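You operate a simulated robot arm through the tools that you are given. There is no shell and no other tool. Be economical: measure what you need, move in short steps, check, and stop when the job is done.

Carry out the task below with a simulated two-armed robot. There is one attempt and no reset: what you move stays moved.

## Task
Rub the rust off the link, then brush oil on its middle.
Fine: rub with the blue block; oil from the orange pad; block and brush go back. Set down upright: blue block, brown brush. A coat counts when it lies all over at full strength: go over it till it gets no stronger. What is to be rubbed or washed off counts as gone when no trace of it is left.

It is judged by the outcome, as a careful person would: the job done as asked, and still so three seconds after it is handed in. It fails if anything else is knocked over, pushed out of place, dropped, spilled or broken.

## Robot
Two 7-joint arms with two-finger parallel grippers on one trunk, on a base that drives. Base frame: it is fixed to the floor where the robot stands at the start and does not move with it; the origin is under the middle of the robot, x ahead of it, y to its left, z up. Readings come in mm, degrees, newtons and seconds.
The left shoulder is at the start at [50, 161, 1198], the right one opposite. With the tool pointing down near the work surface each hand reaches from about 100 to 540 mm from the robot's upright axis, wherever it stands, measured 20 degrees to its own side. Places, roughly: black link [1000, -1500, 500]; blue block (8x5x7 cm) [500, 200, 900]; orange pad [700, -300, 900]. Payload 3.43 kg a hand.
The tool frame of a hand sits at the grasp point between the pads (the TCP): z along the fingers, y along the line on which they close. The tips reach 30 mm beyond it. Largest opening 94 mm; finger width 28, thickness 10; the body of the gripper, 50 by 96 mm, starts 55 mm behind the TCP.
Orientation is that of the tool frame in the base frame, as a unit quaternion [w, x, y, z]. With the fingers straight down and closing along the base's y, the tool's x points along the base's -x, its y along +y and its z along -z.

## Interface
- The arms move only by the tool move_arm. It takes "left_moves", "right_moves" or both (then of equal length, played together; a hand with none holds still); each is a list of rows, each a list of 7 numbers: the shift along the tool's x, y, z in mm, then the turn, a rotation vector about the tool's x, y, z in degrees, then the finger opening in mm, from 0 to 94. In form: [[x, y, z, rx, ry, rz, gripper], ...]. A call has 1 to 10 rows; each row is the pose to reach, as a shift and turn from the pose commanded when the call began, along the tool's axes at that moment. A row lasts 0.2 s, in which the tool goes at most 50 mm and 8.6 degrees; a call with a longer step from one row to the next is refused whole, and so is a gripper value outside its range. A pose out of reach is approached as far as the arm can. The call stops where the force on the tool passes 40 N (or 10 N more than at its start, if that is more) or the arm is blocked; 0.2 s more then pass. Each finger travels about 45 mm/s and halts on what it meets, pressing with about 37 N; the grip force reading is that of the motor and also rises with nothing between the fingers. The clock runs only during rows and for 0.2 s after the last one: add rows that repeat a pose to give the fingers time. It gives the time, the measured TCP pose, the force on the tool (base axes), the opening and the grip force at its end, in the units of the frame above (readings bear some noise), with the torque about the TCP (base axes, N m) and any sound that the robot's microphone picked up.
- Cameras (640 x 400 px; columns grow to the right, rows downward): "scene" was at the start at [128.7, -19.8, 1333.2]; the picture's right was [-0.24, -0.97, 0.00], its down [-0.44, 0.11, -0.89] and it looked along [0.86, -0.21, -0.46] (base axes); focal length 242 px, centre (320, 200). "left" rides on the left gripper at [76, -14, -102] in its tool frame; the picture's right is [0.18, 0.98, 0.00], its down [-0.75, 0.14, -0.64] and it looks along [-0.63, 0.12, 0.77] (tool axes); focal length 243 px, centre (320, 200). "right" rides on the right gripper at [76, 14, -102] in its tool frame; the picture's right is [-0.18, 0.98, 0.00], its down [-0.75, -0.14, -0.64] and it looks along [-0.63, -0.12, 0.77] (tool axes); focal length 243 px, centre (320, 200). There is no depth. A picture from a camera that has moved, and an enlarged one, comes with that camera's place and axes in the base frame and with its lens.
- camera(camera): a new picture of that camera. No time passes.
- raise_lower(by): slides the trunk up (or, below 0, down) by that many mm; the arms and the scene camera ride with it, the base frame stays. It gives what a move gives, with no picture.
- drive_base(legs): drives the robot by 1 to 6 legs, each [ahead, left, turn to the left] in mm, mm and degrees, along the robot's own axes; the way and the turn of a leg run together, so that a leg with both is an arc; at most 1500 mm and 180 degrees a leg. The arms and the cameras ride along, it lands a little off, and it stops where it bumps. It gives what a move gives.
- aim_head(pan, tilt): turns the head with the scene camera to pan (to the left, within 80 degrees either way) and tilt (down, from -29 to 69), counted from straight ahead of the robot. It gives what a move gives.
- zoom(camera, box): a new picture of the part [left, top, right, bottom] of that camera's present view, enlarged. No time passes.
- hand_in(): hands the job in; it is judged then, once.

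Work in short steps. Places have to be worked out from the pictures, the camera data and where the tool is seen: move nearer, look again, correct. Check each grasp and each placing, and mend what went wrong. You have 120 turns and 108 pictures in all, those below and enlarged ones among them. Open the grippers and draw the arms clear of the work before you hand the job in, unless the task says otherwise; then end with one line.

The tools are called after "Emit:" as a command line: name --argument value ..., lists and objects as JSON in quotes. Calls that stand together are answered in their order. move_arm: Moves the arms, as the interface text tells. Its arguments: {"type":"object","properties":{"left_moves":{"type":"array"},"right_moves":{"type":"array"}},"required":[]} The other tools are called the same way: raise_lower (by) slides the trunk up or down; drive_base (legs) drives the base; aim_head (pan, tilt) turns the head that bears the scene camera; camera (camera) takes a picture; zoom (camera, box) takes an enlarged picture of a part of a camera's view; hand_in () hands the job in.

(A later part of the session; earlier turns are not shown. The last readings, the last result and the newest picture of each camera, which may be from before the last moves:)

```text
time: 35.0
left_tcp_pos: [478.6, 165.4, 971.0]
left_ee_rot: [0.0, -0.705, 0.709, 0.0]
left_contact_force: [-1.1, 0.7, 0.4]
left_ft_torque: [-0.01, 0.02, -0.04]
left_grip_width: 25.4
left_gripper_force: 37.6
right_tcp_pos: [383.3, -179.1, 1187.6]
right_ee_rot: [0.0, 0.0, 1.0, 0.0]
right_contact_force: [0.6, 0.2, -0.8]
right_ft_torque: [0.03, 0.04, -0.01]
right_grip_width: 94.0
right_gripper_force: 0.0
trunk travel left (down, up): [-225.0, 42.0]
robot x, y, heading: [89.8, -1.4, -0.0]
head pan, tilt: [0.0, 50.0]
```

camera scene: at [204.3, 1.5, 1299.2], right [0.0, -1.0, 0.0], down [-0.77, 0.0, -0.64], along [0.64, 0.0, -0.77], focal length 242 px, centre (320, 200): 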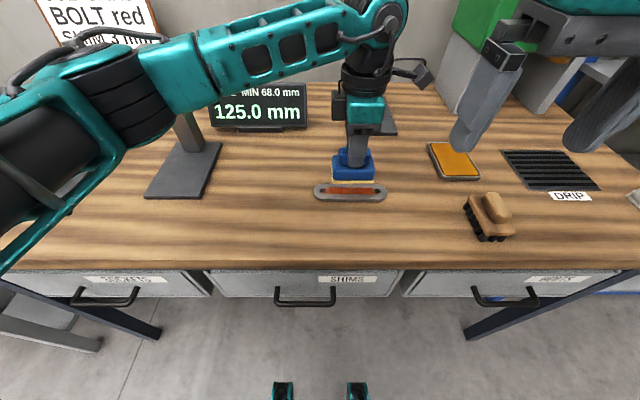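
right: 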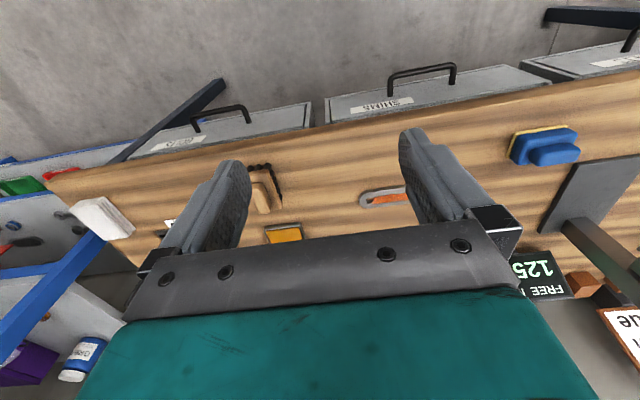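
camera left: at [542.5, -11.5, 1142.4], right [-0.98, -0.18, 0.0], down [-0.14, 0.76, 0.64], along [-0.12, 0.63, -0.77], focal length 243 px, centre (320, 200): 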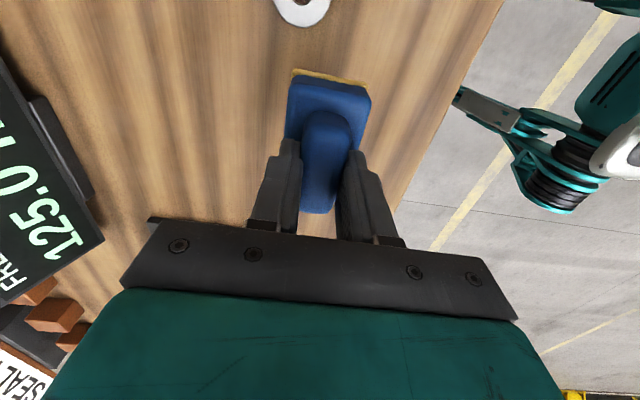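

Force has turned slightly positive, so it is touching; I press half a millimetre more, then open slowly and withdraw upward.

Emit:
move_arm --left_moves '[[0, 0, 0.5, 0, 0, 0, 10], [0, 0, 0.5, 0, 0, 0, 28], [0, 0, 0.5, 0, 0, 0, 40], [0, 0, 0.5, 0, 0, 0, 60], [0, 0, 0.5, 0, 0, 0, 80], [0, 0, 0.5, 0, 0, 0, 80]]'

Emit:
zoom --camera "scene" --box '[170, 140, 330, 240]'

```text
time: 36.4
left_tcp_pos: [477.2, 165.8, 970.1]
left_ee_rot: [0.0, -0.706, 0.708, 0.0]
left_contact_force: [-0.8, 0.6, 0.2]
left_ft_torque: [0.01, -0.05, -0.02]
left_grip_width: 80.1
left_gripper_force: 0.1
right_tcp_pos: [384.2, -179.8, 1188.0]
right_ee_rot: [0.001, 0.0, 1.0, 0.0]
right_contact_force: [0.0, 0.4, 0.0]
right_ft_torque: [0.0, 0.0, -0.02]
right_grip_width: 94.2
right_gripper_force: 0.0
trunk travel left (down, up): [-225.0, 42.0]
robot x, y, heading: [86.5, -1.1, 0.2]
head pan, tilt: [0.0, 50.0]
```

```text
4.00 times, centred on (250, 190) of scene
camera zoom: at [204.2, 2.0, 1299.2], right [0.0, -1.0, 0.0], down [-0.77, 0.0, -0.64], along [0.64, 0.0, -0.77], focal length 969 px, centre (600, 240)
```

zoom: 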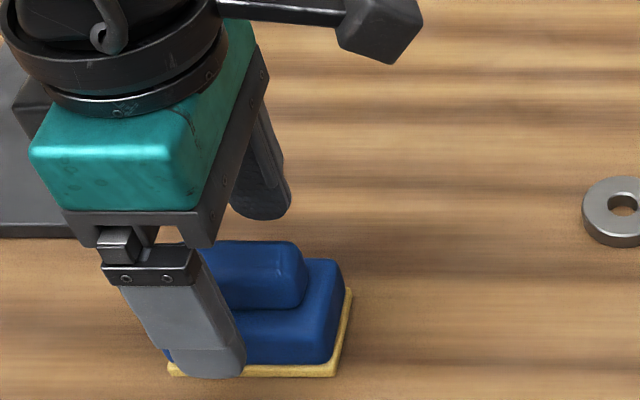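

Block back in place, upright. I raise the left hand clear, then drive right and a bit ahead for the brush work.

Emit:
move_arm --left_moves '[[0, 0, -40, 0, 0, 0, 94], [0, 0, -85, 0, 0, 0, 94], [0, 0, -130, 0, 0, 0, 94], [0, 30, -175, 0, 0, 0, 94], [0, 60, -200, 0, 0, 0, 94], [0, 90, -220, 0, 0, 0, 94]]'

Emit:
drive_base --legs '[[0, -180, 0], [50, 0, 0]]'

Emit:
aim_head --pan -10 --tilt 52

Emit:
camera --camera "scene"

Emit:
camera --camera "right"

```text
refused: row 4 steps farther than a row can; nothing moved
```

```text
time: 39.2
left_tcp_pos: [528.2, -14.6, 969.6]
left_ee_rot: [0.0, -0.706, 0.708, -0.001]
left_contact_force: [-0.4, -0.7, -0.7]
left_ft_torque: [-0.03, 0.05, -0.01]
left_grip_width: 79.6
left_gripper_force: 0.0
right_tcp_pos: [435.8, -360.2, 1188.4]
right_ee_rot: [0.0, -0.001, 1.0, 0.0]
right_contact_force: [0.4, 0.3, -0.5]
right_ft_torque: [-0.04, -0.04, 0.02]
right_grip_width: 94.0
right_gripper_force: 0.1
trunk travel left (down, up): [-225.0, 42.0]
robot x, y, heading: [136.2, -184.7, 0.1]
head pan, tilt: [0.0, 50.0]
```

```text
time: 39.9
left_tcp_pos: [528.3, -16.2, 969.6]
left_ee_rot: [-0.001, -0.706, 0.708, 0.0]
left_contact_force: [-0.5, -0.7, 0.6]
left_ft_torque: [-0.01, 0.0, -0.01]
left_grip_width: 79.9
left_gripper_force: 0.0
right_tcp_pos: [434.0, -360.2, 1188.4]
right_ee_rot: [0.0, -0.001, 1.0, 0.0]
right_contact_force: [-0.6, -1.0, 0.9]
right_ft_torque: [0.0, 0.01, 0.0]
right_grip_width: 93.8
right_gripper_force: 0.0
trunk travel left (down, up): [-225.0, 42.0]
robot x, y, heading: [137.1, -182.6, 0.2]
head pan, tilt: [-10.0, 52.0]
```

```text
76 pictures are left
camera scene: at [251.1, -192.6, 1296.6], right [-0.17, -0.98, 0.0], down [-0.78, 0.14, -0.62], along [0.61, -0.11, -0.79], focal length 242 px, centre (320, 200)
```

scene: 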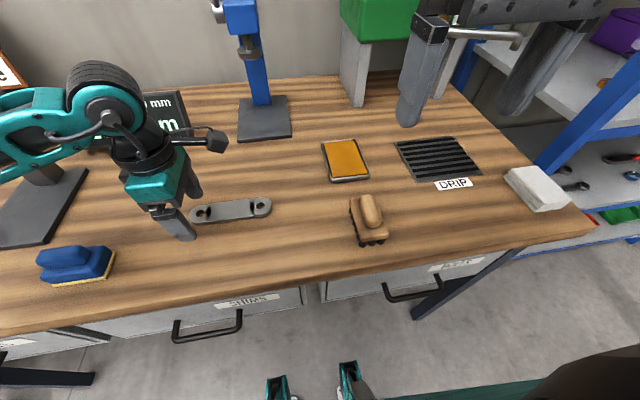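

```text
75 pictures are left
camera right: at [357.5, -346.5, 1291.6], right [0.18, 0.98, 0.0], down [0.75, -0.14, 0.64], along [0.63, -0.12, -0.77], focal length 243 px, centre (320, 200)
```

right: 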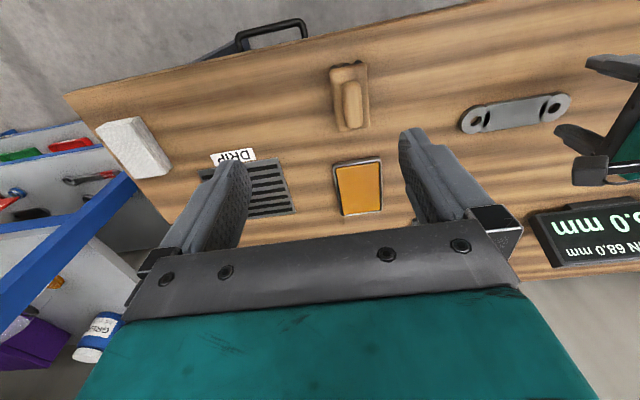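

The left-arm lift was refused, so the base drove with the hand low, but luckily the fingers slid off along the handle; the block is still at about (479,166) upright. I now raise the left hand.

Emit:
move_arm --left_moves '[[0, 0, -40, 0, 0, 0, 94], [0, 0, -85, 0, 0, 0, 94], [-30, 0, -120, 0, 0, 0, 94], [-70, 20, -140, 0, 0, 0, 94], [-110, 40, -155, 0, 0, 0, 94], [-150, 60, -170, 0, 0, 0, 94], [-180, 80, -180, 0, 0, 0, 94]]'

Emit:
zoom --camera "scene" --box '[0, 160, 320, 320]'

Emit:
zoom --camera "scene" --box '[300, 130, 420, 260]'

Emit:
zoom --camera "right" --box '[290, 40, 430, 140]'

```text
time: 41.5
left_tcp_pos: [447.2, 166.6, 1148.6]
left_ee_rot: [0.0, -0.705, 0.709, 0.0]
left_contact_force: [0.3, -0.1, 0.0]
left_ft_torque: [0.0, -0.05, -0.01]
left_grip_width: 93.9
left_gripper_force: 0.3
right_tcp_pos: [432.8, -359.8, 1189.3]
right_ee_rot: [0.001, -0.001, 1.0, 0.0]
right_contact_force: [0.8, -0.2, 0.0]
right_ft_torque: [-0.03, 0.01, 0.0]
right_grip_width: 94.0
right_gripper_force: 0.1
trunk travel left (down, up): [-225.0, 42.0]
robot x, y, heading: [137.1, -184.6, -0.1]
head pan, tilt: [-10.0, 52.0]
```

```text
2.00 times, centred on (160, 240) of scene
camera zoom: at [250.4, -192.4, 1296.7], right [-0.17, -0.98, 0.0], down [-0.78, 0.14, -0.62], along [0.61, -0.11, -0.79], focal length 485 px, centre (640, 120)
```

zoom: 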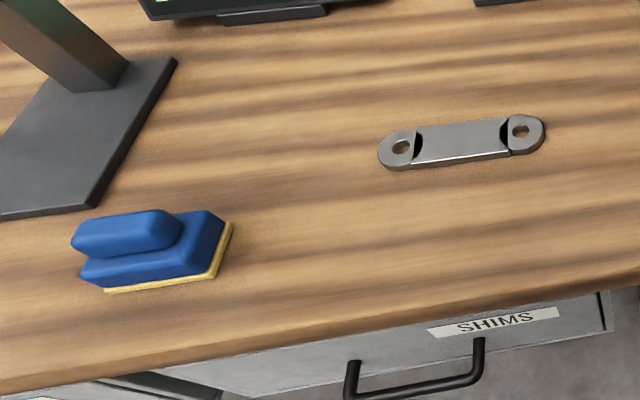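

```text
3.08 times, centred on (360, 195) of scene
camera zoom: at [250.4, -192.4, 1296.7], right [-0.17, -0.98, 0.0], down [-0.78, 0.14, -0.62], along [0.61, -0.11, -0.79], focal length 746 px, centre (197, 215)
```

zoom: 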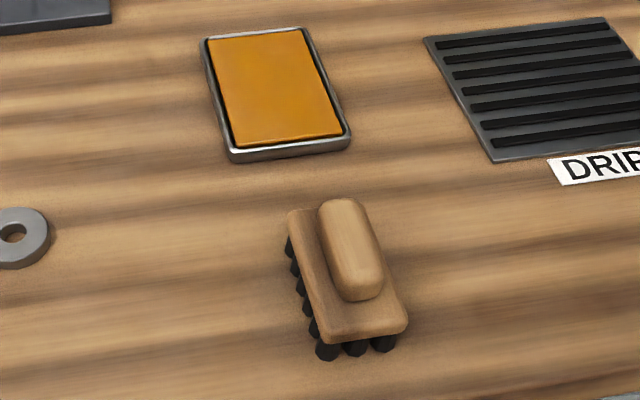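

```text
4.00 times, centred on (360, 90) of right
camera zoom: at [356.7, -346.3, 1291.8], right [0.18, 0.98, 0.0], down [0.75, -0.14, 0.64], along [0.63, -0.12, -0.77], focal length 970 px, centre (160, 640)
```

zoom: 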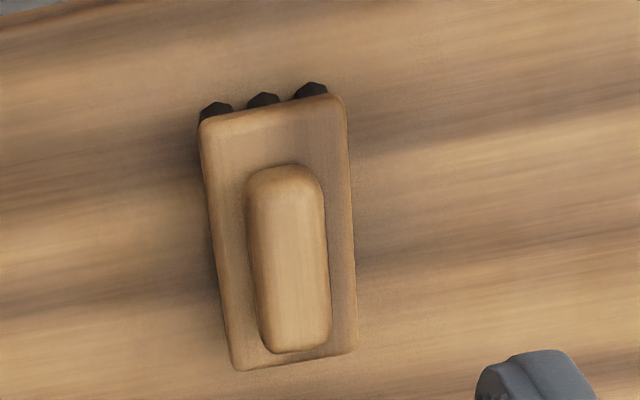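

Left hand is clear; block, link fine. The brush lies lengthwise along x, handle centre near (478,-324), plate top near 925. I bring the right hand above it.

Emit:
move_arm --right_moves '[[-11, 9, 37, 0, 0, 0, 94], [-22, 18, 74, 0, 0, 0, 94], [-34, 27, 111, 0, 0, 0, 94], [-45, 36, 149, 0, 0, 0, 94], [-45, 36, 165, 0, 0, 0, 94], [-45, 36, 165, 0, 0, 0, 94]]'

Emit:
camera --camera "right"

Emit:
zoom --camera "scene" --box '[280, 110, 440, 260]'

```text
time: 42.9
left_tcp_pos: [449.4, 165.8, 1149.6]
left_ee_rot: [-0.001, -0.706, 0.708, 0.0]
left_contact_force: [0.2, 0.9, -0.3]
left_ft_torque: [0.0, 0.01, 0.01]
left_grip_width: 93.9
left_gripper_force: 0.0
right_tcp_pos: [479.0, -323.6, 1024.3]
right_ee_rot: [-0.001, -0.001, 1.0, 0.0]
right_contact_force: [0.2, -0.4, -0.4]
right_ft_torque: [0.02, -0.02, 0.03]
right_grip_width: 94.1
right_gripper_force: 0.0
trunk travel left (down, up): [-225.0, 42.0]
robot x, y, heading: [137.4, -182.6, 0.2]
head pan, tilt: [-10.0, 52.0]
```

```text
71 pictures are left
camera right: at [401.7, -309.4, 1126.3], right [0.18, 0.98, 0.0], down [0.75, -0.14, 0.64], along [0.63, -0.12, -0.77], focal length 243 px, centre (320, 200)
```

right: 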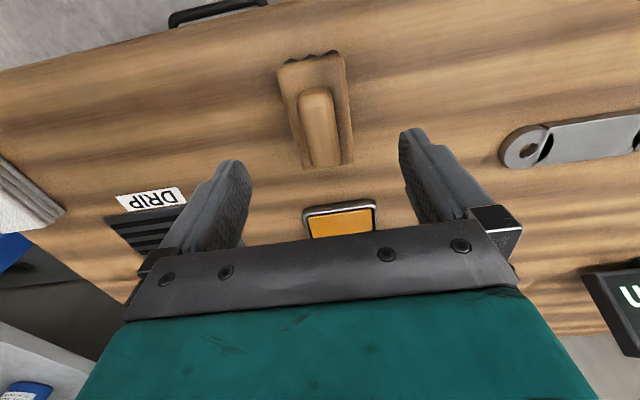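

```text
2.67 times, centred on (360, 185) of scene
camera zoom: at [251.1, -192.6, 1296.6], right [-0.17, -0.98, 0.0], down [-0.78, 0.14, -0.62], along [0.61, -0.11, -0.79], focal length 646 px, centre (213, 240)
```

zoom: 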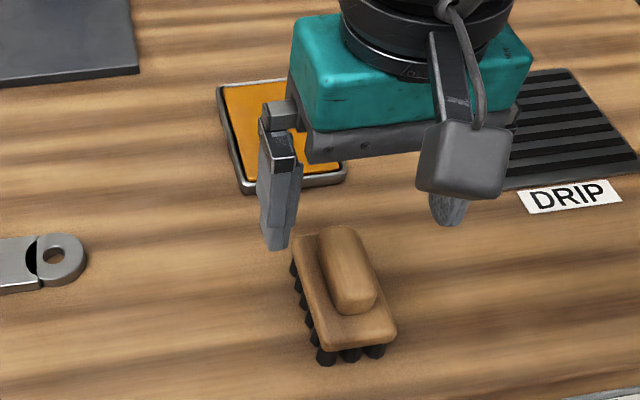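

Brush centre confirmed near (479,-324), plate top about 930, handle up to ~955. I descend to TCP z≈963 and close.

Emit:
move_arm --right_moves '[[0, -1, 25, 0, 0, 0, 94], [0, -1, 50, 0, 0, 0, 94], [0, -1, 61, 0, 0, 0, 94], [0, -1, 61, 0, 0, 0, 94]]'

Emit:
zoom --camera "scene" --box '[300, 150, 440, 260]'

Emit:
camera --camera "right"

```text
time: 43.9
left_tcp_pos: [447.7, 165.6, 1150.0]
left_ee_rot: [-0.002, -0.705, 0.709, -0.001]
left_contact_force: [-0.1, -0.2, 0.3]
left_ft_torque: [0.0, 0.03, 0.0]
left_grip_width: 93.7
left_gripper_force: 0.0
right_tcp_pos: [478.0, -325.4, 961.9]
right_ee_rot: [-0.001, 0.0, 1.0, 0.0]
right_contact_force: [-0.8, 0.6, 0.2]
right_ft_torque: [0.03, 0.02, 0.02]
right_grip_width: 94.1
right_gripper_force: 0.1
trunk travel left (down, up): [-225.0, 42.0]
robot x, y, heading: [135.0, -181.4, -0.1]
head pan, tilt: [-10.0, 52.0]
```

```text
3.64 times, centred on (370, 205) of scene
camera zoom: at [251.1, -192.6, 1296.6], right [-0.17, -0.98, 0.0], down [-0.78, 0.14, -0.62], along [0.61, -0.11, -0.79], focal length 881 px, centre (138, 182)
```

zoom: 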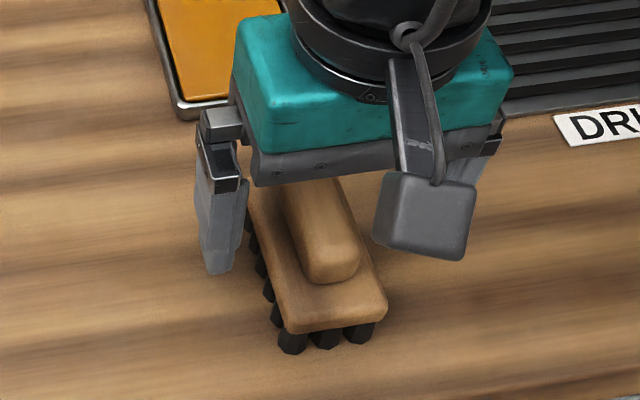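

```text
68 pictures are left
camera right: at [401.9, -311.3, 1064.5], right [0.18, 0.98, 0.0], down [0.75, -0.14, 0.64], along [0.63, -0.12, -0.77], focal length 243 px, centre (320, 200)
```

right: 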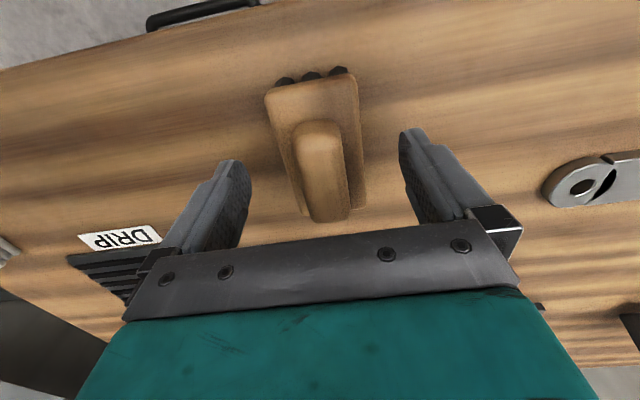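

The handle is centred between the fingers; closing.

Emit:
move_arm --right_moves '[[0, 1, 0, 0, 0, 0, 60], [0, 1, 0, 0, 0, 0, 30], [0, 1, 0, 0, 0, 0, 10], [0, 1, 0, 0, 0, 0, 10], [0, 1, 0, 0, 0, 0, 10], [0, 1, 0, 0, 0, 0, 10]]'

Emit:
zoom --camera "scene" --box '[300, 150, 440, 260]'

```text
time: 45.3
left_tcp_pos: [447.3, 165.5, 1149.4]
left_ee_rot: [-0.001, -0.706, 0.708, 0.0]
left_contact_force: [-1.1, 0.2, 0.1]
left_ft_torque: [0.04, -0.01, -0.01]
left_grip_width: 93.6
left_gripper_force: 0.1
right_tcp_pos: [479.9, -323.5, 963.1]
right_ee_rot: [-0.001, -0.001, 1.0, 0.0]
right_contact_force: [-0.1, 0.3, -0.9]
right_ft_torque: [0.01, -0.05, 0.0]
right_grip_width: 49.4
right_gripper_force: 36.7
trunk travel left (down, up): [-225.0, 42.0]
robot x, y, heading: [133.9, -179.9, 0.1]
head pan, tilt: [-10.0, 52.0]
```

```text
3.64 times, centred on (370, 205) of scene
camera zoom: at [251.1, -192.7, 1296.6], right [-0.17, -0.98, 0.0], down [-0.78, 0.14, -0.62], along [0.61, -0.11, -0.79], focal length 881 px, centre (138, 182)
```

zoom: 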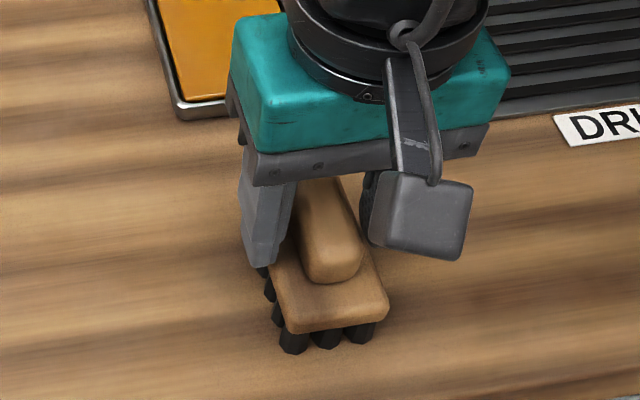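

Opening 49 mm means the tips caught the plate's edges, not the handle. I reopen, rise 12 mm and close on the handle instead.

Emit:
move_arm --right_moves '[[0, 0, 0, 0, 0, 0, 60], [0, 0, 0, 0, 0, 0, 75], [0, 0, -6, 0, 0, 0, 75], [0, 0, -12, 0, 0, 0, 75], [0, 0, -12, 0, 0, 0, 40], [0, 0, -12, 0, 0, 0, 10], [0, 0, -12, 0, 0, 0, 10], [0, 0, -12, 0, 0, 0, 10], [0, 0, -12, 0, 0, 0, 10], [0, 0, -12, 0, 0, 0, 10]]'

Emit:
zoom --camera "scene" --box '[300, 150, 440, 260]'

Emit:
camera --camera "right"

```text
time: 47.5
left_tcp_pos: [447.6, 166.8, 1148.0]
left_ee_rot: [-0.002, -0.706, 0.709, -0.001]
left_contact_force: [0.0, -0.6, 0.2]
left_ft_torque: [0.02, 0.0, 0.01]
left_grip_width: 94.2
left_gripper_force: 0.0
right_tcp_pos: [479.4, -324.3, 975.8]
right_ee_rot: [0.001, -0.001, 1.0, 0.0]
right_contact_force: [0.3, 0.3, 0.7]
right_ft_torque: [0.01, 0.03, -0.06]
right_grip_width: 25.2
right_gripper_force: 37.2
trunk travel left (down, up): [-225.0, 42.0]
robot x, y, heading: [137.8, -180.6, 0.2]
head pan, tilt: [-10.0, 52.0]
```

```text
3.64 times, centred on (370, 205) of scene
camera zoom: at [251.0, -192.5, 1296.6], right [-0.17, -0.98, 0.0], down [-0.78, 0.14, -0.62], along [0.61, -0.11, -0.79], focal length 881 px, centre (138, 182)
```

zoom: 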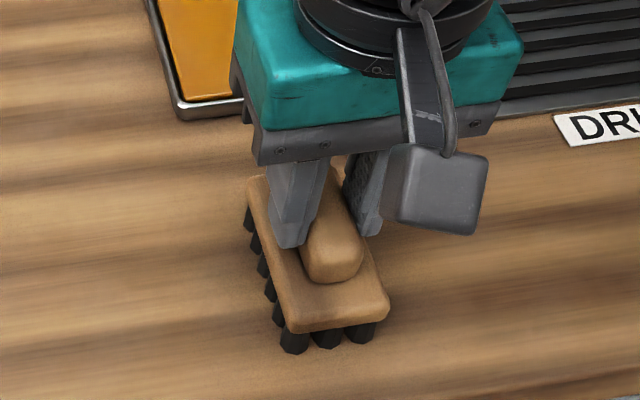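

```text
65 pictures are left
camera right: at [401.8, -310.5, 1078.1], right [0.18, 0.98, 0.0], down [0.75, -0.14, 0.64], along [0.63, -0.12, -0.77], focal length 243 px, centre (320, 200)
```

right: 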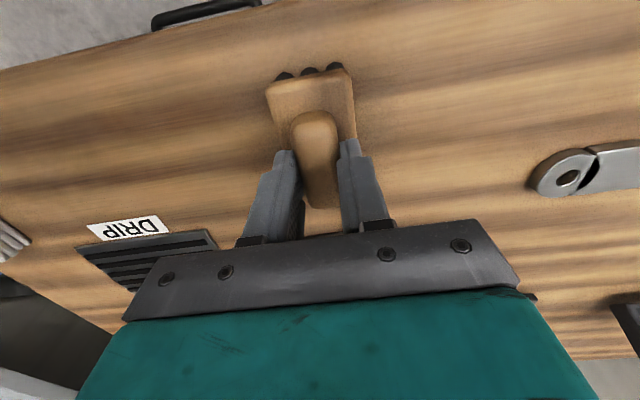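

Now it holds the handle (25.2 mm) at TCP (479.5,-324,975.5). The pad's orange area spans x≈615–738, y≈−288…−366. I lift the brush first.

Emit:
move_arm --right_moves '[[0, 0, -20, 0, 0, 0, 10], [0, 0, -45, 0, 0, 0, 10], [0, 0, -65, 0, 0, 0, 10]]'

Emit:
camera --camera "right"

```text
time: 48.3
left_tcp_pos: [448.1, 166.1, 1149.2]
left_ee_rot: [-0.001, -0.706, 0.708, -0.002]
left_contact_force: [-0.4, 0.4, -0.2]
left_ft_torque: [0.01, -0.01, -0.01]
left_grip_width: 93.9
left_gripper_force: 0.1
right_tcp_pos: [478.7, -324.2, 1041.1]
right_ee_rot: [0.0, 0.0, 1.0, 0.0]
right_contact_force: [-0.2, 0.1, -1.4]
right_ft_torque: [-0.03, 0.02, -0.02]
right_grip_width: 25.1
right_gripper_force: 36.9
trunk travel left (down, up): [-225.0, 42.0]
robot x, y, heading: [139.5, -178.1, -0.0]
head pan, tilt: [-10.0, 52.0]
```

```text
64 pictures are left
camera right: at [401.6, -311.0, 1144.0], right [0.18, 0.98, 0.0], down [0.75, -0.14, 0.64], along [0.63, -0.12, -0.77], focal length 243 px, centre (320, 200)
```

right: 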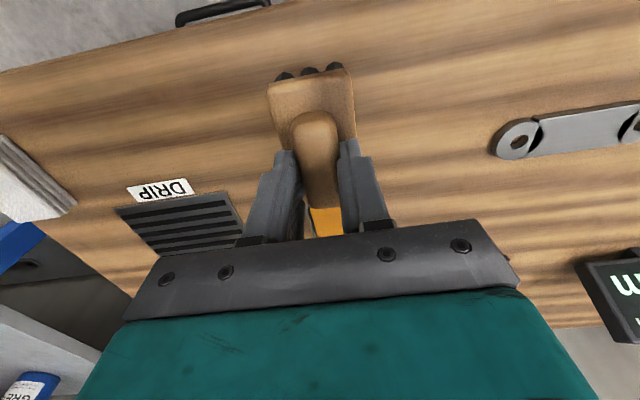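

Brush is held level. I drive ahead 30 mm for reach over the pad.

Emit:
drive_base --legs '[[30, 0, 0]]'

```text
time: 49.1
left_tcp_pos: [480.3, 166.2, 1148.9]
left_ee_rot: [-0.001, -0.706, 0.708, 0.0]
left_contact_force: [1.1, 0.5, 0.1]
left_ft_torque: [-0.03, 0.02, 0.0]
left_grip_width: 94.0
left_gripper_force: 0.0
right_tcp_pos: [509.5, -325.2, 1041.6]
right_ee_rot: [-0.002, -0.001, 1.0, 0.0]
right_contact_force: [0.7, -0.3, -1.6]
right_ft_torque: [-0.01, 0.03, -0.02]
right_grip_width: 25.4
right_gripper_force: 36.7
trunk travel left (down, up): [-225.0, 42.0]
robot x, y, heading: [166.3, -179.4, 0.0]
head pan, tilt: [-10.0, 52.0]
```

Now carry the brush over the pad centre.

Emit:
move_arm --right_moves '[[-40, 0, 0, 0, 0, 0, 10], [-80, -1, 0, 0, 0, 0, 10], [-120, -1, 0, 0, 0, 0, 10], [-162, -2, 0, 0, 0, 0, 10], [-162, -2, 30, 0, 0, 0, 10], [-162, -2, 30, 0, 0, 0, 10]]'

Emit:
zoom --camera "scene" --box '[260, 100, 440, 220]'

Emit:
camera --camera "right"

```text
time: 50.5
left_tcp_pos: [477.9, 165.9, 1148.7]
left_ee_rot: [0.0, -0.706, 0.708, -0.001]
left_contact_force: [-0.7, -0.9, -0.2]
left_ft_torque: [0.03, 0.01, -0.04]
left_grip_width: 93.9
left_gripper_force: 0.0
right_tcp_pos: [671.4, -325.0, 1011.2]
right_ee_rot: [0.0, 0.0, 1.0, 0.0]
right_contact_force: [-0.3, 0.4, -1.5]
right_ft_torque: [0.01, 0.02, 0.02]
right_grip_width: 25.3
right_gripper_force: 36.8
trunk travel left (down, up): [-225.0, 42.0]
robot x, y, heading: [168.8, -179.5, 0.1]
head pan, tilt: [-10.0, 52.0]
```

```text
3.33 times, centred on (350, 160) of scene
camera zoom: at [281.1, -192.5, 1296.6], right [-0.17, -0.98, 0.0], down [-0.78, 0.14, -0.62], along [0.61, -0.11, -0.79], focal length 808 px, centre (220, 333)
```

zoom: 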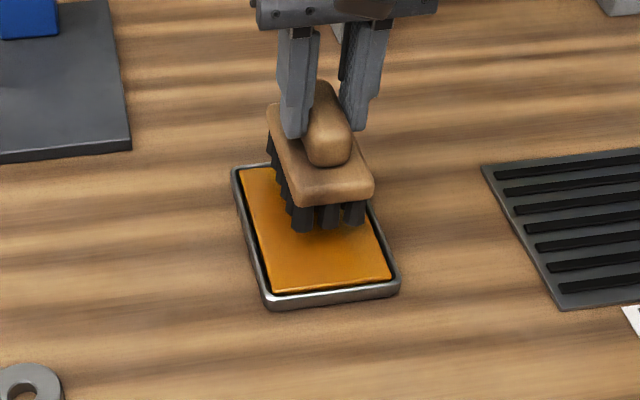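

```text
62 pictures are left
camera right: at [594.6, -312.5, 1113.8], right [0.18, 0.98, 0.0], down [0.75, -0.14, 0.64], along [0.63, -0.12, -0.77], focal length 243 px, centre (320, 200)
```

right: 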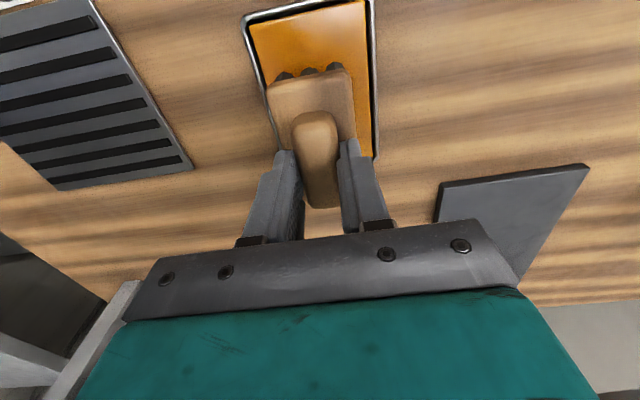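

Aligned over the pad. I lower in small steps to contact.

Emit:
move_arm --right_moves '[[0, 0, 10, 0, 0, 0, 10], [0, 0, 18, 0, 0, 0, 10], [0, 0, 20, 0, 0, 0, 10], [0, 0, 22, 0, 0, 0, 10], [0, 0, 22, 0, 0, 0, 10]]'

Emit:
zoom --camera "scene" --box '[260, 100, 440, 220]'

```text
time: 51.7
left_tcp_pos: [476.5, 166.2, 1149.3]
left_ee_rot: [-0.001, -0.705, 0.709, 0.0]
left_contact_force: [0.2, 0.9, -0.9]
left_ft_torque: [0.06, -0.01, 0.04]
left_grip_width: 94.0
left_gripper_force: 0.1
right_tcp_pos: [669.9, -326.8, 991.6]
right_ee_rot: [0.002, 0.0, 1.0, 0.0]
right_contact_force: [1.1, -3.2, 11.0]
right_ft_torque: [-0.15, 0.45, 0.11]
right_grip_width: 25.4
right_gripper_force: 37.0
trunk travel left (down, up): [-225.0, 42.0]
robot x, y, heading: [171.5, -184.9, 0.1]
head pan, tilt: [-10.0, 52.0]
```

```text
3.33 times, centred on (350, 160) of scene
camera zoom: at [280.4, -192.6, 1296.9], right [-0.17, -0.98, 0.0], down [-0.78, 0.14, -0.62], along [0.61, -0.11, -0.79], focal length 808 px, centre (220, 333)
```

zoom: 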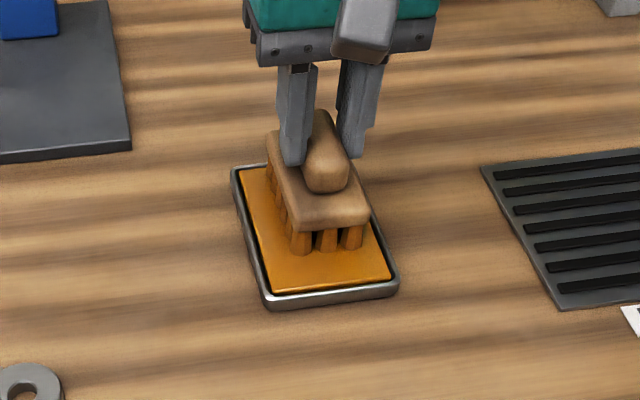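

Bristles have picked up the oil (turned orange). I hold a moment, lift gently and check for drips.

Emit:
move_arm --right_moves '[[0, 0, -0.5, 0, 0, 0, 10], [0, 0, -0.5, 0, 0, 0, 10], [0, 0, -5, 0, 0, 0, 10], [0, 0, -15, 0, 0, 0, 10], [0, 0, -30, 0, 0, 0, 10], [0, 0, -45, 0, 0, 0, 10], [0, 0, -45, 0, 0, 0, 10]]'

Emit:
zoom --camera "scene" --box '[260, 100, 440, 220]'

```text
time: 53.3
left_tcp_pos: [477.4, 166.9, 1149.5]
left_ee_rot: [-0.001, -0.706, 0.708, 0.0]
left_contact_force: [0.3, 0.1, -0.7]
left_ft_torque: [0.01, 0.02, -0.03]
left_grip_width: 94.0
left_gripper_force: 0.1
right_tcp_pos: [669.2, -324.7, 1034.9]
right_ee_rot: [0.0, 0.0, 1.0, 0.0]
right_contact_force: [-0.4, -0.1, -1.0]
right_ft_torque: [-0.01, 0.01, 0.02]
right_grip_width: 25.4
right_gripper_force: 37.0
trunk travel left (down, up): [-225.0, 42.0]
robot x, y, heading: [163.7, -183.5, 0.0]
head pan, tilt: [-10.0, 52.0]
```

```text
3.33 times, centred on (350, 160) of scene
camera zoom: at [281.2, -192.7, 1296.6], right [-0.17, -0.98, 0.0], down [-0.78, 0.14, -0.62], along [0.61, -0.11, -0.79], focal length 808 px, centre (220, 333)
```

zoom: 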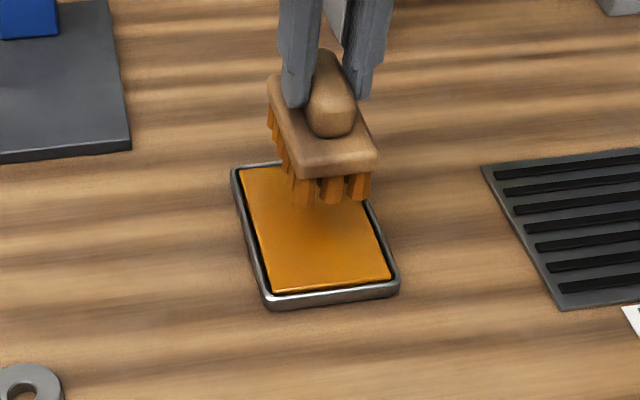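

Loaded, no drips. I carry it over the link's middle (557,-68).

Emit:
move_arm --right_moves '[[18, 40, 0, 0, 0, 0, 10], [36, 80, 0, 0, 0, 0, 10], [54, 120, 0, 0, 0, 0, 10], [72, 160, 0, 0, 0, 0, 10], [90, 200, 0, 0, 0, 0, 10], [106, 235, 0, 0, 0, 0, 10], [112, 257, 0, 0, 0, 0, 10], [112, 257, 15, 0, 0, 0, 10], [112, 257, 15, 0, 0, 0, 10]]'

Emit:
aim_head --pan 15 --tilt 55

Emit:
camera --camera "scene"

Emit:
camera --camera "right"

```text
time: 55.3
left_tcp_pos: [477.0, 166.4, 1149.0]
left_ee_rot: [-0.001, -0.706, 0.708, 0.0]
left_contact_force: [1.0, 0.4, -0.2]
left_ft_torque: [0.04, -0.02, -0.01]
left_grip_width: 93.9
left_gripper_force: 0.1
right_tcp_pos: [558.6, -71.5, 1021.2]
right_ee_rot: [0.0, -0.001, 1.0, 0.0]
right_contact_force: [0.4, 0.1, -1.3]
right_ft_torque: [0.01, 0.03, 0.0]
right_grip_width: 25.2
right_gripper_force: 37.3
trunk travel left (down, up): [-225.0, 42.0]
robot x, y, heading: [164.6, -178.8, 0.4]
head pan, tilt: [-10.0, 52.0]
```

```text
time: 56.2
left_tcp_pos: [476.9, 166.6, 1148.4]
left_ee_rot: [-0.001, -0.705, 0.709, -0.001]
left_contact_force: [-0.7, 0.0, -0.4]
left_ft_torque: [0.02, -0.03, 0.0]
left_grip_width: 94.0
left_gripper_force: 0.0
right_tcp_pos: [558.7, -70.7, 1020.1]
right_ee_rot: [0.0, -0.001, 1.0, 0.0]
right_contact_force: [0.4, 0.2, -0.7]
right_ft_torque: [-0.04, 0.02, 0.04]
right_grip_width: 25.3
right_gripper_force: 37.3
trunk travel left (down, up): [-225.0, 42.0]
robot x, y, heading: [167.7, -178.3, 0.3]
head pan, tilt: [15.0, 55.0]
```

```text
59 pictures are left
camera scene: at [276.8, -160.9, 1292.7], right [0.26, -0.97, 0.0], down [-0.79, -0.21, -0.57], along [0.55, 0.15, -0.82], focal length 242 px, centre (320, 200)
```

scene: 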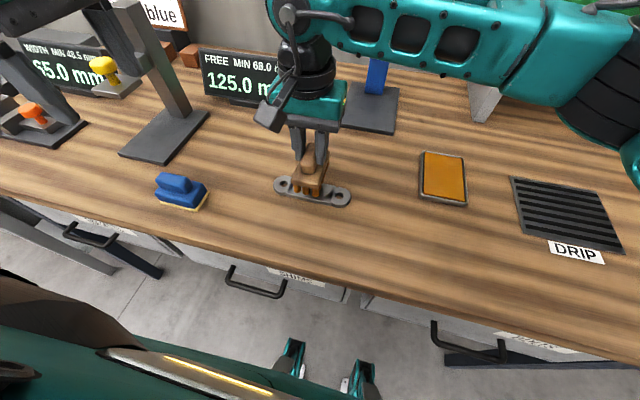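

```text
58 pictures are left
camera right: at [482.3, -57.5, 1122.9], right [0.18, 0.98, 0.0], down [0.75, -0.14, 0.64], along [0.63, -0.12, -0.77], focal length 243 px, centre (320, 200)
```

right: 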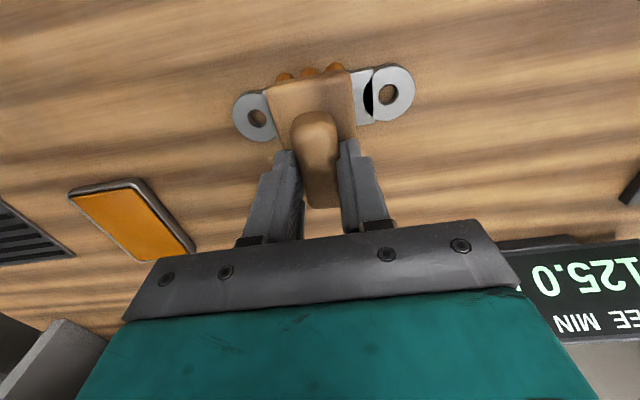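

Eyes at y≈−128 and −13, so the middle centres at (555,-71); I'm right above. Lowering gently.

Emit:
move_arm --right_moves '[[2, 0, 15, 0, 0, 0, 10], [2, 0, 25, 0, 0, 0, 10], [2, 0, 28, 0, 0, 0, 10], [2, 0, 30, 0, 0, 0, 10], [2, 0, 30, 0, 0, 0, 10]]'

Emit:
zoom --camera "scene" --box '[250, 140, 370, 220]'

```text
time: 57.4
left_tcp_pos: [478.9, 165.7, 1148.4]
left_ee_rot: [0.0, -0.706, 0.709, -0.001]
left_contact_force: [-0.1, -0.2, 0.5]
left_ft_torque: [0.02, 0.0, 0.04]
left_grip_width: 93.7
left_gripper_force: 0.0
right_tcp_pos: [555.9, -70.3, 988.5]
right_ee_rot: [0.0, -0.001, 1.0, 0.0]
right_contact_force: [0.0, -0.3, -0.6]
right_ft_torque: [0.0, -0.01, 0.01]
right_grip_width: 25.4
right_gripper_force: 37.1
trunk travel left (down, up): [-225.0, 42.0]
robot x, y, heading: [163.7, -181.1, 0.4]
head pan, tilt: [15.0, 55.0]
```

```text
5.00 times, centred on (310, 180) of scene
camera zoom: at [276.8, -160.9, 1292.7], right [0.26, -0.97, 0.0], down [-0.79, -0.21, -0.57], along [0.55, 0.15, -0.82], focal length 1212 px, centre (370, 300)
```

zoom: 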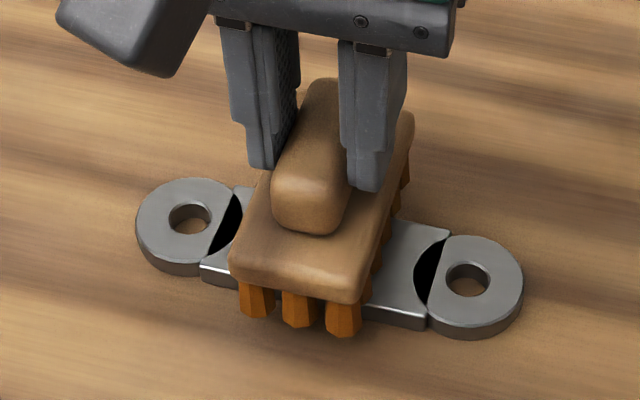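

Near contact; continuing by 1 mm.

Emit:
move_arm --right_moves '[[0, 0, 1, 0, 0, 0, 10], [0, 0, 2, 0, 0, 0, 10], [0, 0, 2, 0, 0, 0, 10]]'

```text
time: 58.2
left_tcp_pos: [476.6, 166.4, 1149.9]
left_ee_rot: [0.0, -0.706, 0.708, 0.0]
left_contact_force: [-0.1, 0.6, 0.1]
left_ft_torque: [-0.01, -0.02, 0.02]
left_grip_width: 94.1
left_gripper_force: 0.1
right_tcp_pos: [556.1, -70.6, 988.2]
right_ee_rot: [0.001, 0.0, 1.0, 0.0]
right_contact_force: [-0.2, 0.9, -1.9]
right_ft_torque: [0.0, 0.0, -0.01]
right_grip_width: 25.4
right_gripper_force: 36.7
trunk travel left (down, up): [-225.0, 42.0]
robot x, y, heading: [166.3, -182.1, -0.1]
head pan, tilt: [15.0, 55.0]
```

Emit:
move_arm --right_moves '[[0, 0, 1, 0, 0, 0, 10], [0, 0, 1.5, 0, 0, 0, 10], [0, 0, 1.5, 0, 0, 0, 10]]'

```text
time: 59.0
left_tcp_pos: [478.8, 165.8, 1148.5]
left_ee_rot: [-0.001, -0.707, 0.708, -0.001]
left_contact_force: [0.0, 0.4, 0.4]
left_ft_torque: [-0.01, -0.02, 0.0]
left_grip_width: 94.0
left_gripper_force: 0.0
right_tcp_pos: [556.6, -69.2, 986.4]
right_ee_rot: [0.001, -0.001, 1.0, 0.0]
right_contact_force: [0.0, -0.5, 0.1]
right_ft_torque: [0.02, -0.06, -0.01]
right_grip_width: 25.1
right_gripper_force: 37.3
trunk travel left (down, up): [-225.0, 42.0]
robot x, y, heading: [166.5, -184.7, -0.2]
head pan, tilt: [15.0, 55.0]
```

Slight rise in force (0.1 vs −1.5 free); I press one millimetre more and make a gentle stroke.

Emit:
move_arm --right_moves '[[0, 0, 0.8, 0, 0, 0, 10], [0, 0, 0.8, 0, 0, 0, 10], [0, 6, 0.8, 0, 0, 0, 10], [0, 12, 0.8, 0, 0, 0, 10], [0, 18, 0.8, 0, 0, 0, 10], [0, 12, 0.8, 0, 0, 0, 10], [0, 6, 0.8, 0, 0, 0, 10], [0, 0, 0.8, 0, 0, 0, 10]]'

Emit:
zoom --camera "scene" --box '[250, 140, 370, 220]'

```text
time: 60.8
left_tcp_pos: [476.1, 167.1, 1149.4]
left_ee_rot: [-0.001, -0.706, 0.708, 0.0]
left_contact_force: [1.0, -0.1, -0.2]
left_ft_torque: [-0.01, 0.02, 0.0]
left_grip_width: 94.0
left_gripper_force: 0.0
right_tcp_pos: [556.2, -68.6, 986.3]
right_ee_rot: [0.0, -0.001, 1.0, 0.001]
right_contact_force: [-0.8, 5.3, 14.6]
right_ft_torque: [0.24, -0.01, 0.02]
right_grip_width: 25.5
right_gripper_force: 37.2
trunk travel left (down, up): [-225.0, 42.0]
robot x, y, heading: [167.0, -182.5, 0.0]
head pan, tilt: [15.0, 55.0]
```

```text
5.00 times, centred on (310, 180) of scene
camera zoom: at [275.8, -160.6, 1292.9], right [0.26, -0.97, 0.0], down [-0.79, -0.21, -0.57], along [0.55, 0.15, -0.82], focal length 1212 px, centre (370, 300)
```

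zoom: 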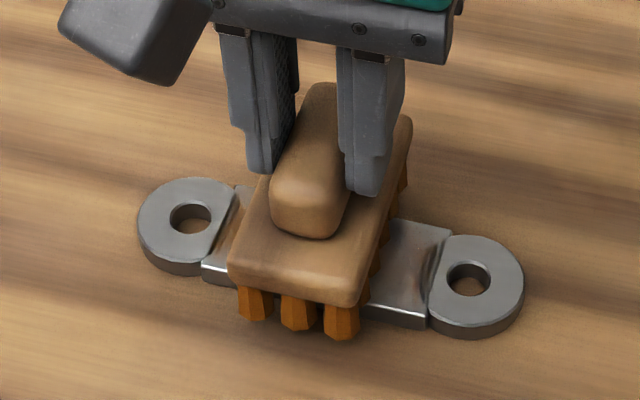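

Good contact (~14 N). Now full strokes across the middle, ±26 mm.

Emit:
move_arm --right_moves '[[0, 10, 0, 0, 0, 0, 10], [0, 20, 0, 0, 0, 0, 10], [0, 27, 0, 0, 0, 0, 10], [0, 17, 0, 0, 0, 0, 10], [0, 7, 0, 0, 0, 0, 10], [0, -3, 0, 0, 0, 0, 10], [0, -13, 0, 0, 0, 0, 10], [0, -23, 0, 0, 0, 0, 10], [0, -29, 0, 0, 0, 0, 10], [0, -19, 0, 0, 0, 0, 10]]'

Emit:
zoom --camera "scene" --box '[250, 140, 370, 220]'

```text
time: 63.0
left_tcp_pos: [475.9, 164.6, 1151.4]
left_ee_rot: [0.0, -0.705, 0.709, -0.002]
left_contact_force: [-0.2, -0.1, -0.8]
left_ft_torque: [0.02, -0.01, 0.0]
left_grip_width: 94.1
left_gripper_force: 0.0
right_tcp_pos: [556.6, -91.1, 987.2]
right_ee_rot: [0.001, 0.0, 1.0, -0.001]
right_contact_force: [-0.4, -8.7, 21.2]
right_ft_torque: [-0.31, 0.14, 0.07]
right_grip_width: 25.3
right_gripper_force: 37.0
trunk travel left (down, up): [-225.0, 42.0]
robot x, y, heading: [167.8, -182.0, -0.0]
head pan, tilt: [15.0, 55.0]
```

```text
5.00 times, centred on (310, 180) of scene
camera zoom: at [275.3, -162.4, 1293.0], right [0.26, -0.97, 0.0], down [-0.79, -0.21, -0.57], along [0.56, 0.15, -0.82], focal length 1212 px, centre (370, 300)
```

zoom: 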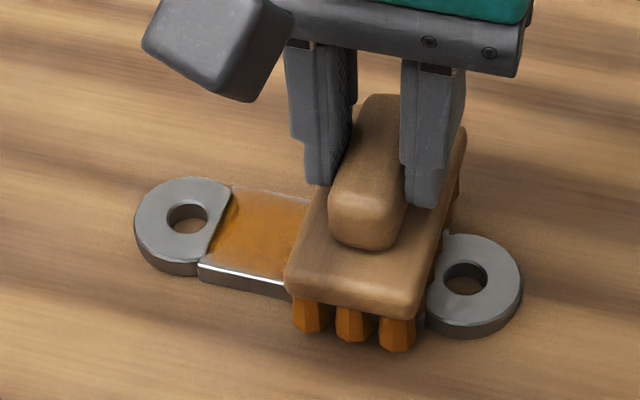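

Oil is laying down, weaker toward edges. More strokes, slightly lighter.

Emit:
move_arm --right_moves '[[0, -9, -0.4, 0, 0, 0, 10], [0, 4, -0.4, 0, 0, 0, 10], [0, 17, -0.4, 0, 0, 0, 10], [0, 30, -0.4, 0, 0, 0, 10], [0, 43, -0.4, 0, 0, 0, 10], [0, 48, -0.4, 0, 0, 0, 10], [0, 35, -0.4, 0, 0, 0, 10], [0, 22, -0.4, 0, 0, 0, 10], [0, 9, -0.4, 0, 0, 0, 10], [0, -4, -0.4, 0, 0, 0, 10]]'

Emit:
move_arm --right_moves '[[0, -6, 0, 0, 0, 0, 10], [0, 7, 0, 0, 0, 0, 10], [0, 20, 0, 0, 0, 0, 10], [0, 33, 0, 0, 0, 0, 10], [0, 46, 0, 0, 0, 0, 10], [0, 52, 0, 0, 0, 0, 10], [0, 39, 0, 0, 0, 0, 10], [0, 26, 0, 0, 0, 0, 10], [0, 26, -10, 0, 0, 0, 10], [0, 26, -40, 0, 0, 0, 10]]'

Emit:
zoom --camera "scene" --box '[250, 140, 370, 220]'

```text
time: 65.2
left_tcp_pos: [478.4, 166.3, 1148.9]
left_ee_rot: [-0.001, -0.706, 0.708, 0.0]
left_contact_force: [-0.3, -0.3, 1.2]
left_ft_torque: [0.02, -0.01, -0.03]
left_grip_width: 93.8
left_gripper_force: 0.1
right_tcp_pos: [555.9, -94.3, 985.6]
right_ee_rot: [-0.001, 0.0, 1.0, 0.001]
right_contact_force: [-0.1, 0.8, 2.5]
right_ft_torque: [0.06, -0.07, 0.01]
right_grip_width: 25.5
right_gripper_force: 37.4
trunk travel left (down, up): [-225.0, 42.0]
robot x, y, heading: [165.4, -182.4, -0.0]
head pan, tilt: [15.0, 55.0]
```

```text
time: 67.4
left_tcp_pos: [477.8, 166.2, 1150.2]
left_ee_rot: [0.0, -0.706, 0.708, -0.001]
left_contact_force: [-0.2, 0.3, -0.3]
left_ft_torque: [0.03, 0.01, -0.02]
left_grip_width: 93.8
left_gripper_force: 0.0
right_tcp_pos: [556.3, -63.0, 1025.1]
right_ee_rot: [0.001, -0.001, 1.0, 0.0]
right_contact_force: [-0.5, -0.1, -0.8]
right_ft_torque: [0.03, 0.02, -0.02]
right_grip_width: 25.2
right_gripper_force: 36.4
trunk travel left (down, up): [-225.0, 42.0]
robot x, y, heading: [168.0, -180.0, 0.0]
head pan, tilt: [15.0, 55.0]
```

```text
5.00 times, centred on (310, 180) of scene
camera zoom: at [276.6, -160.9, 1292.7], right [0.26, -0.97, 0.0], down [-0.79, -0.21, -0.57], along [0.55, 0.15, -0.82], focal length 1212 px, centre (370, 300)
```

zoom: 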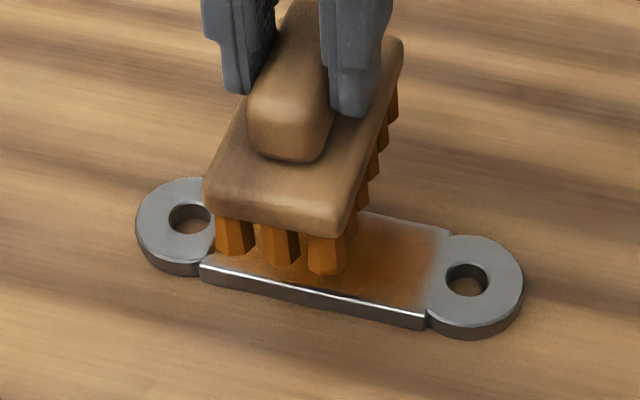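

Coat still uneven at the right end. I carry the brush back to the pad to reload and look at the coat meanwhile.

Emit:
move_arm --right_moves '[[-10, -35, -10, 0, 0, 0, 10], [-25, -75, -10, 0, 0, 0, 10], [-45, -115, -10, 0, 0, 0, 10], [-65, -155, -10, 0, 0, 0, 10], [-85, -195, -10, 0, 0, 0, 10], [-105, -235, -10, 0, 0, 0, 10], [-115, -262, -10, 0, 0, 0, 10], [-115, -262, 20, 0, 0, 0, 10], [-115, -262, 20, 0, 0, 0, 10]]'

Emit:
zoom --camera "scene" --box '[250, 150, 370, 220]'

```text
time: 69.4
left_tcp_pos: [476.8, 166.1, 1149.3]
left_ee_rot: [0.0, -0.706, 0.709, -0.001]
left_contact_force: [-0.2, 0.1, 0.1]
left_ft_torque: [-0.04, -0.02, -0.03]
left_grip_width: 94.1
left_gripper_force: 0.1
right_tcp_pos: [670.7, -330.0, 1006.0]
right_ee_rot: [0.0, -0.002, 1.0, 0.0]
right_contact_force: [-0.4, -0.9, -1.3]
right_ft_torque: [-0.02, 0.0, -0.01]
right_grip_width: 25.3
right_gripper_force: 37.4
trunk travel left (down, up): [-225.0, 42.0]
robot x, y, heading: [168.5, -182.4, 0.0]
head pan, tilt: [15.0, 55.0]
```

```text
5.33 times, centred on (310, 185) of scene
camera zoom: at [276.7, -160.9, 1292.8], right [0.26, -0.97, 0.0], down [-0.79, -0.21, -0.57], along [0.55, 0.15, -0.82], focal length 1292 px, centre (373, 280)
```

zoom: 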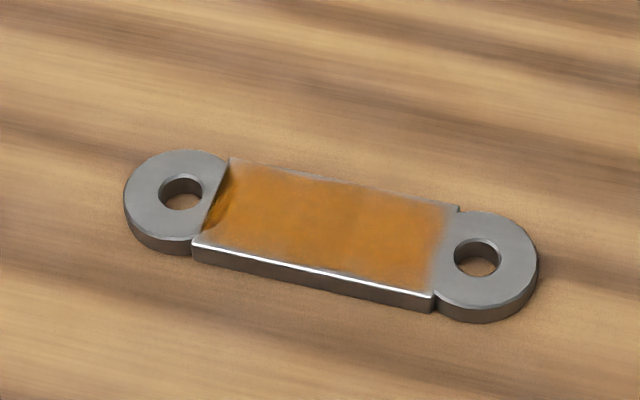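

Coat covers the plate, strength still slightly uneven. I reload the brush.

Emit:
move_arm --right_moves '[[0, 3, 10, 0, 0, 0, 10], [0, 3, 16, 0, 0, 0, 10], [0, 3, 17.5, 0, 0, 0, 10], [0, 3, 18.5, 0, 0, 0, 10], [0, 3, 18.5, 0, 0, 0, 10]]'

```text
time: 70.6
left_tcp_pos: [475.2, 167.1, 1150.5]
left_ee_rot: [0.0, -0.706, 0.708, -0.002]
left_contact_force: [0.3, 0.5, 0.5]
left_ft_torque: [-0.01, 0.01, 0.02]
left_grip_width: 94.2
left_gripper_force: 0.0
right_tcp_pos: [671.3, -326.0, 991.0]
right_ee_rot: [0.004, 0.0, 1.0, 0.001]
right_contact_force: [3.9, -6.8, 26.5]
right_ft_torque: [-0.24, 0.7, 0.17]
right_grip_width: 25.5
right_gripper_force: 37.0
trunk travel left (down, up): [-225.0, 42.0]
robot x, y, heading: [166.4, -182.4, 0.1]
head pan, tilt: [15.0, 55.0]
```

Firm contact (26 N). Lift and return to the link.

Emit:
move_arm --right_moves '[[0, 0, -2, 0, 0, 0, 10], [0, 0, -15, 0, 0, 0, 10], [0, 0, -45, 0, 0, 0, 10], [18, 42, -45, 0, 0, 0, 10], [36, 84, -45, 0, 0, 0, 10], [54, 126, -45, 0, 0, 0, 10], [72, 168, -45, 0, 0, 0, 10], [90, 210, -45, 0, 0, 0, 10], [114, 252, -45, 0, 0, 0, 10], [114, 252, -20, 0, 0, 0, 10]]'

Emit:
move_arm --right_moves '[[0, 0, 12, 0, 0, 0, 10], [0, 0, 20, 0, 0, 0, 10], [0, 0, 20, 0, 0, 0, 10]]'

```text
time: 72.8
left_tcp_pos: [478.9, 164.9, 1148.3]
left_ee_rot: [-0.001, -0.706, 0.709, 0.0]
left_contact_force: [-0.5, 0.3, 0.3]
left_ft_torque: [-0.01, 0.0, 0.03]
left_grip_width: 94.2
left_gripper_force: 0.1
right_tcp_pos: [556.8, -72.1, 1005.2]
right_ee_rot: [-0.001, 0.0, 1.0, 0.0]
right_contact_force: [-0.6, 0.7, -1.6]
right_ft_torque: [0.01, 0.01, -0.03]
right_grip_width: 25.6
right_gripper_force: 37.2
trunk travel left (down, up): [-225.0, 42.0]
robot x, y, heading: [166.6, -179.0, 0.2]
head pan, tilt: [15.0, 55.0]
```

```text
time: 73.6
left_tcp_pos: [477.4, 165.7, 1149.4]
left_ee_rot: [0.0, -0.706, 0.708, 0.0]
left_contact_force: [0.9, 0.7, 0.0]
left_ft_torque: [-0.02, -0.03, 0.01]
left_grip_width: 93.9
left_gripper_force: 0.0
right_tcp_pos: [556.3, -73.1, 987.0]
right_ee_rot: [0.001, -0.001, 1.0, 0.0]
right_contact_force: [-0.5, 0.6, -1.7]
right_ft_torque: [-0.02, -0.01, -0.03]
right_grip_width: 25.3
right_gripper_force: 37.0
trunk travel left (down, up): [-225.0, 42.0]
robot x, y, heading: [166.5, -183.1, 0.2]
head pan, tilt: [15.0, 55.0]
```

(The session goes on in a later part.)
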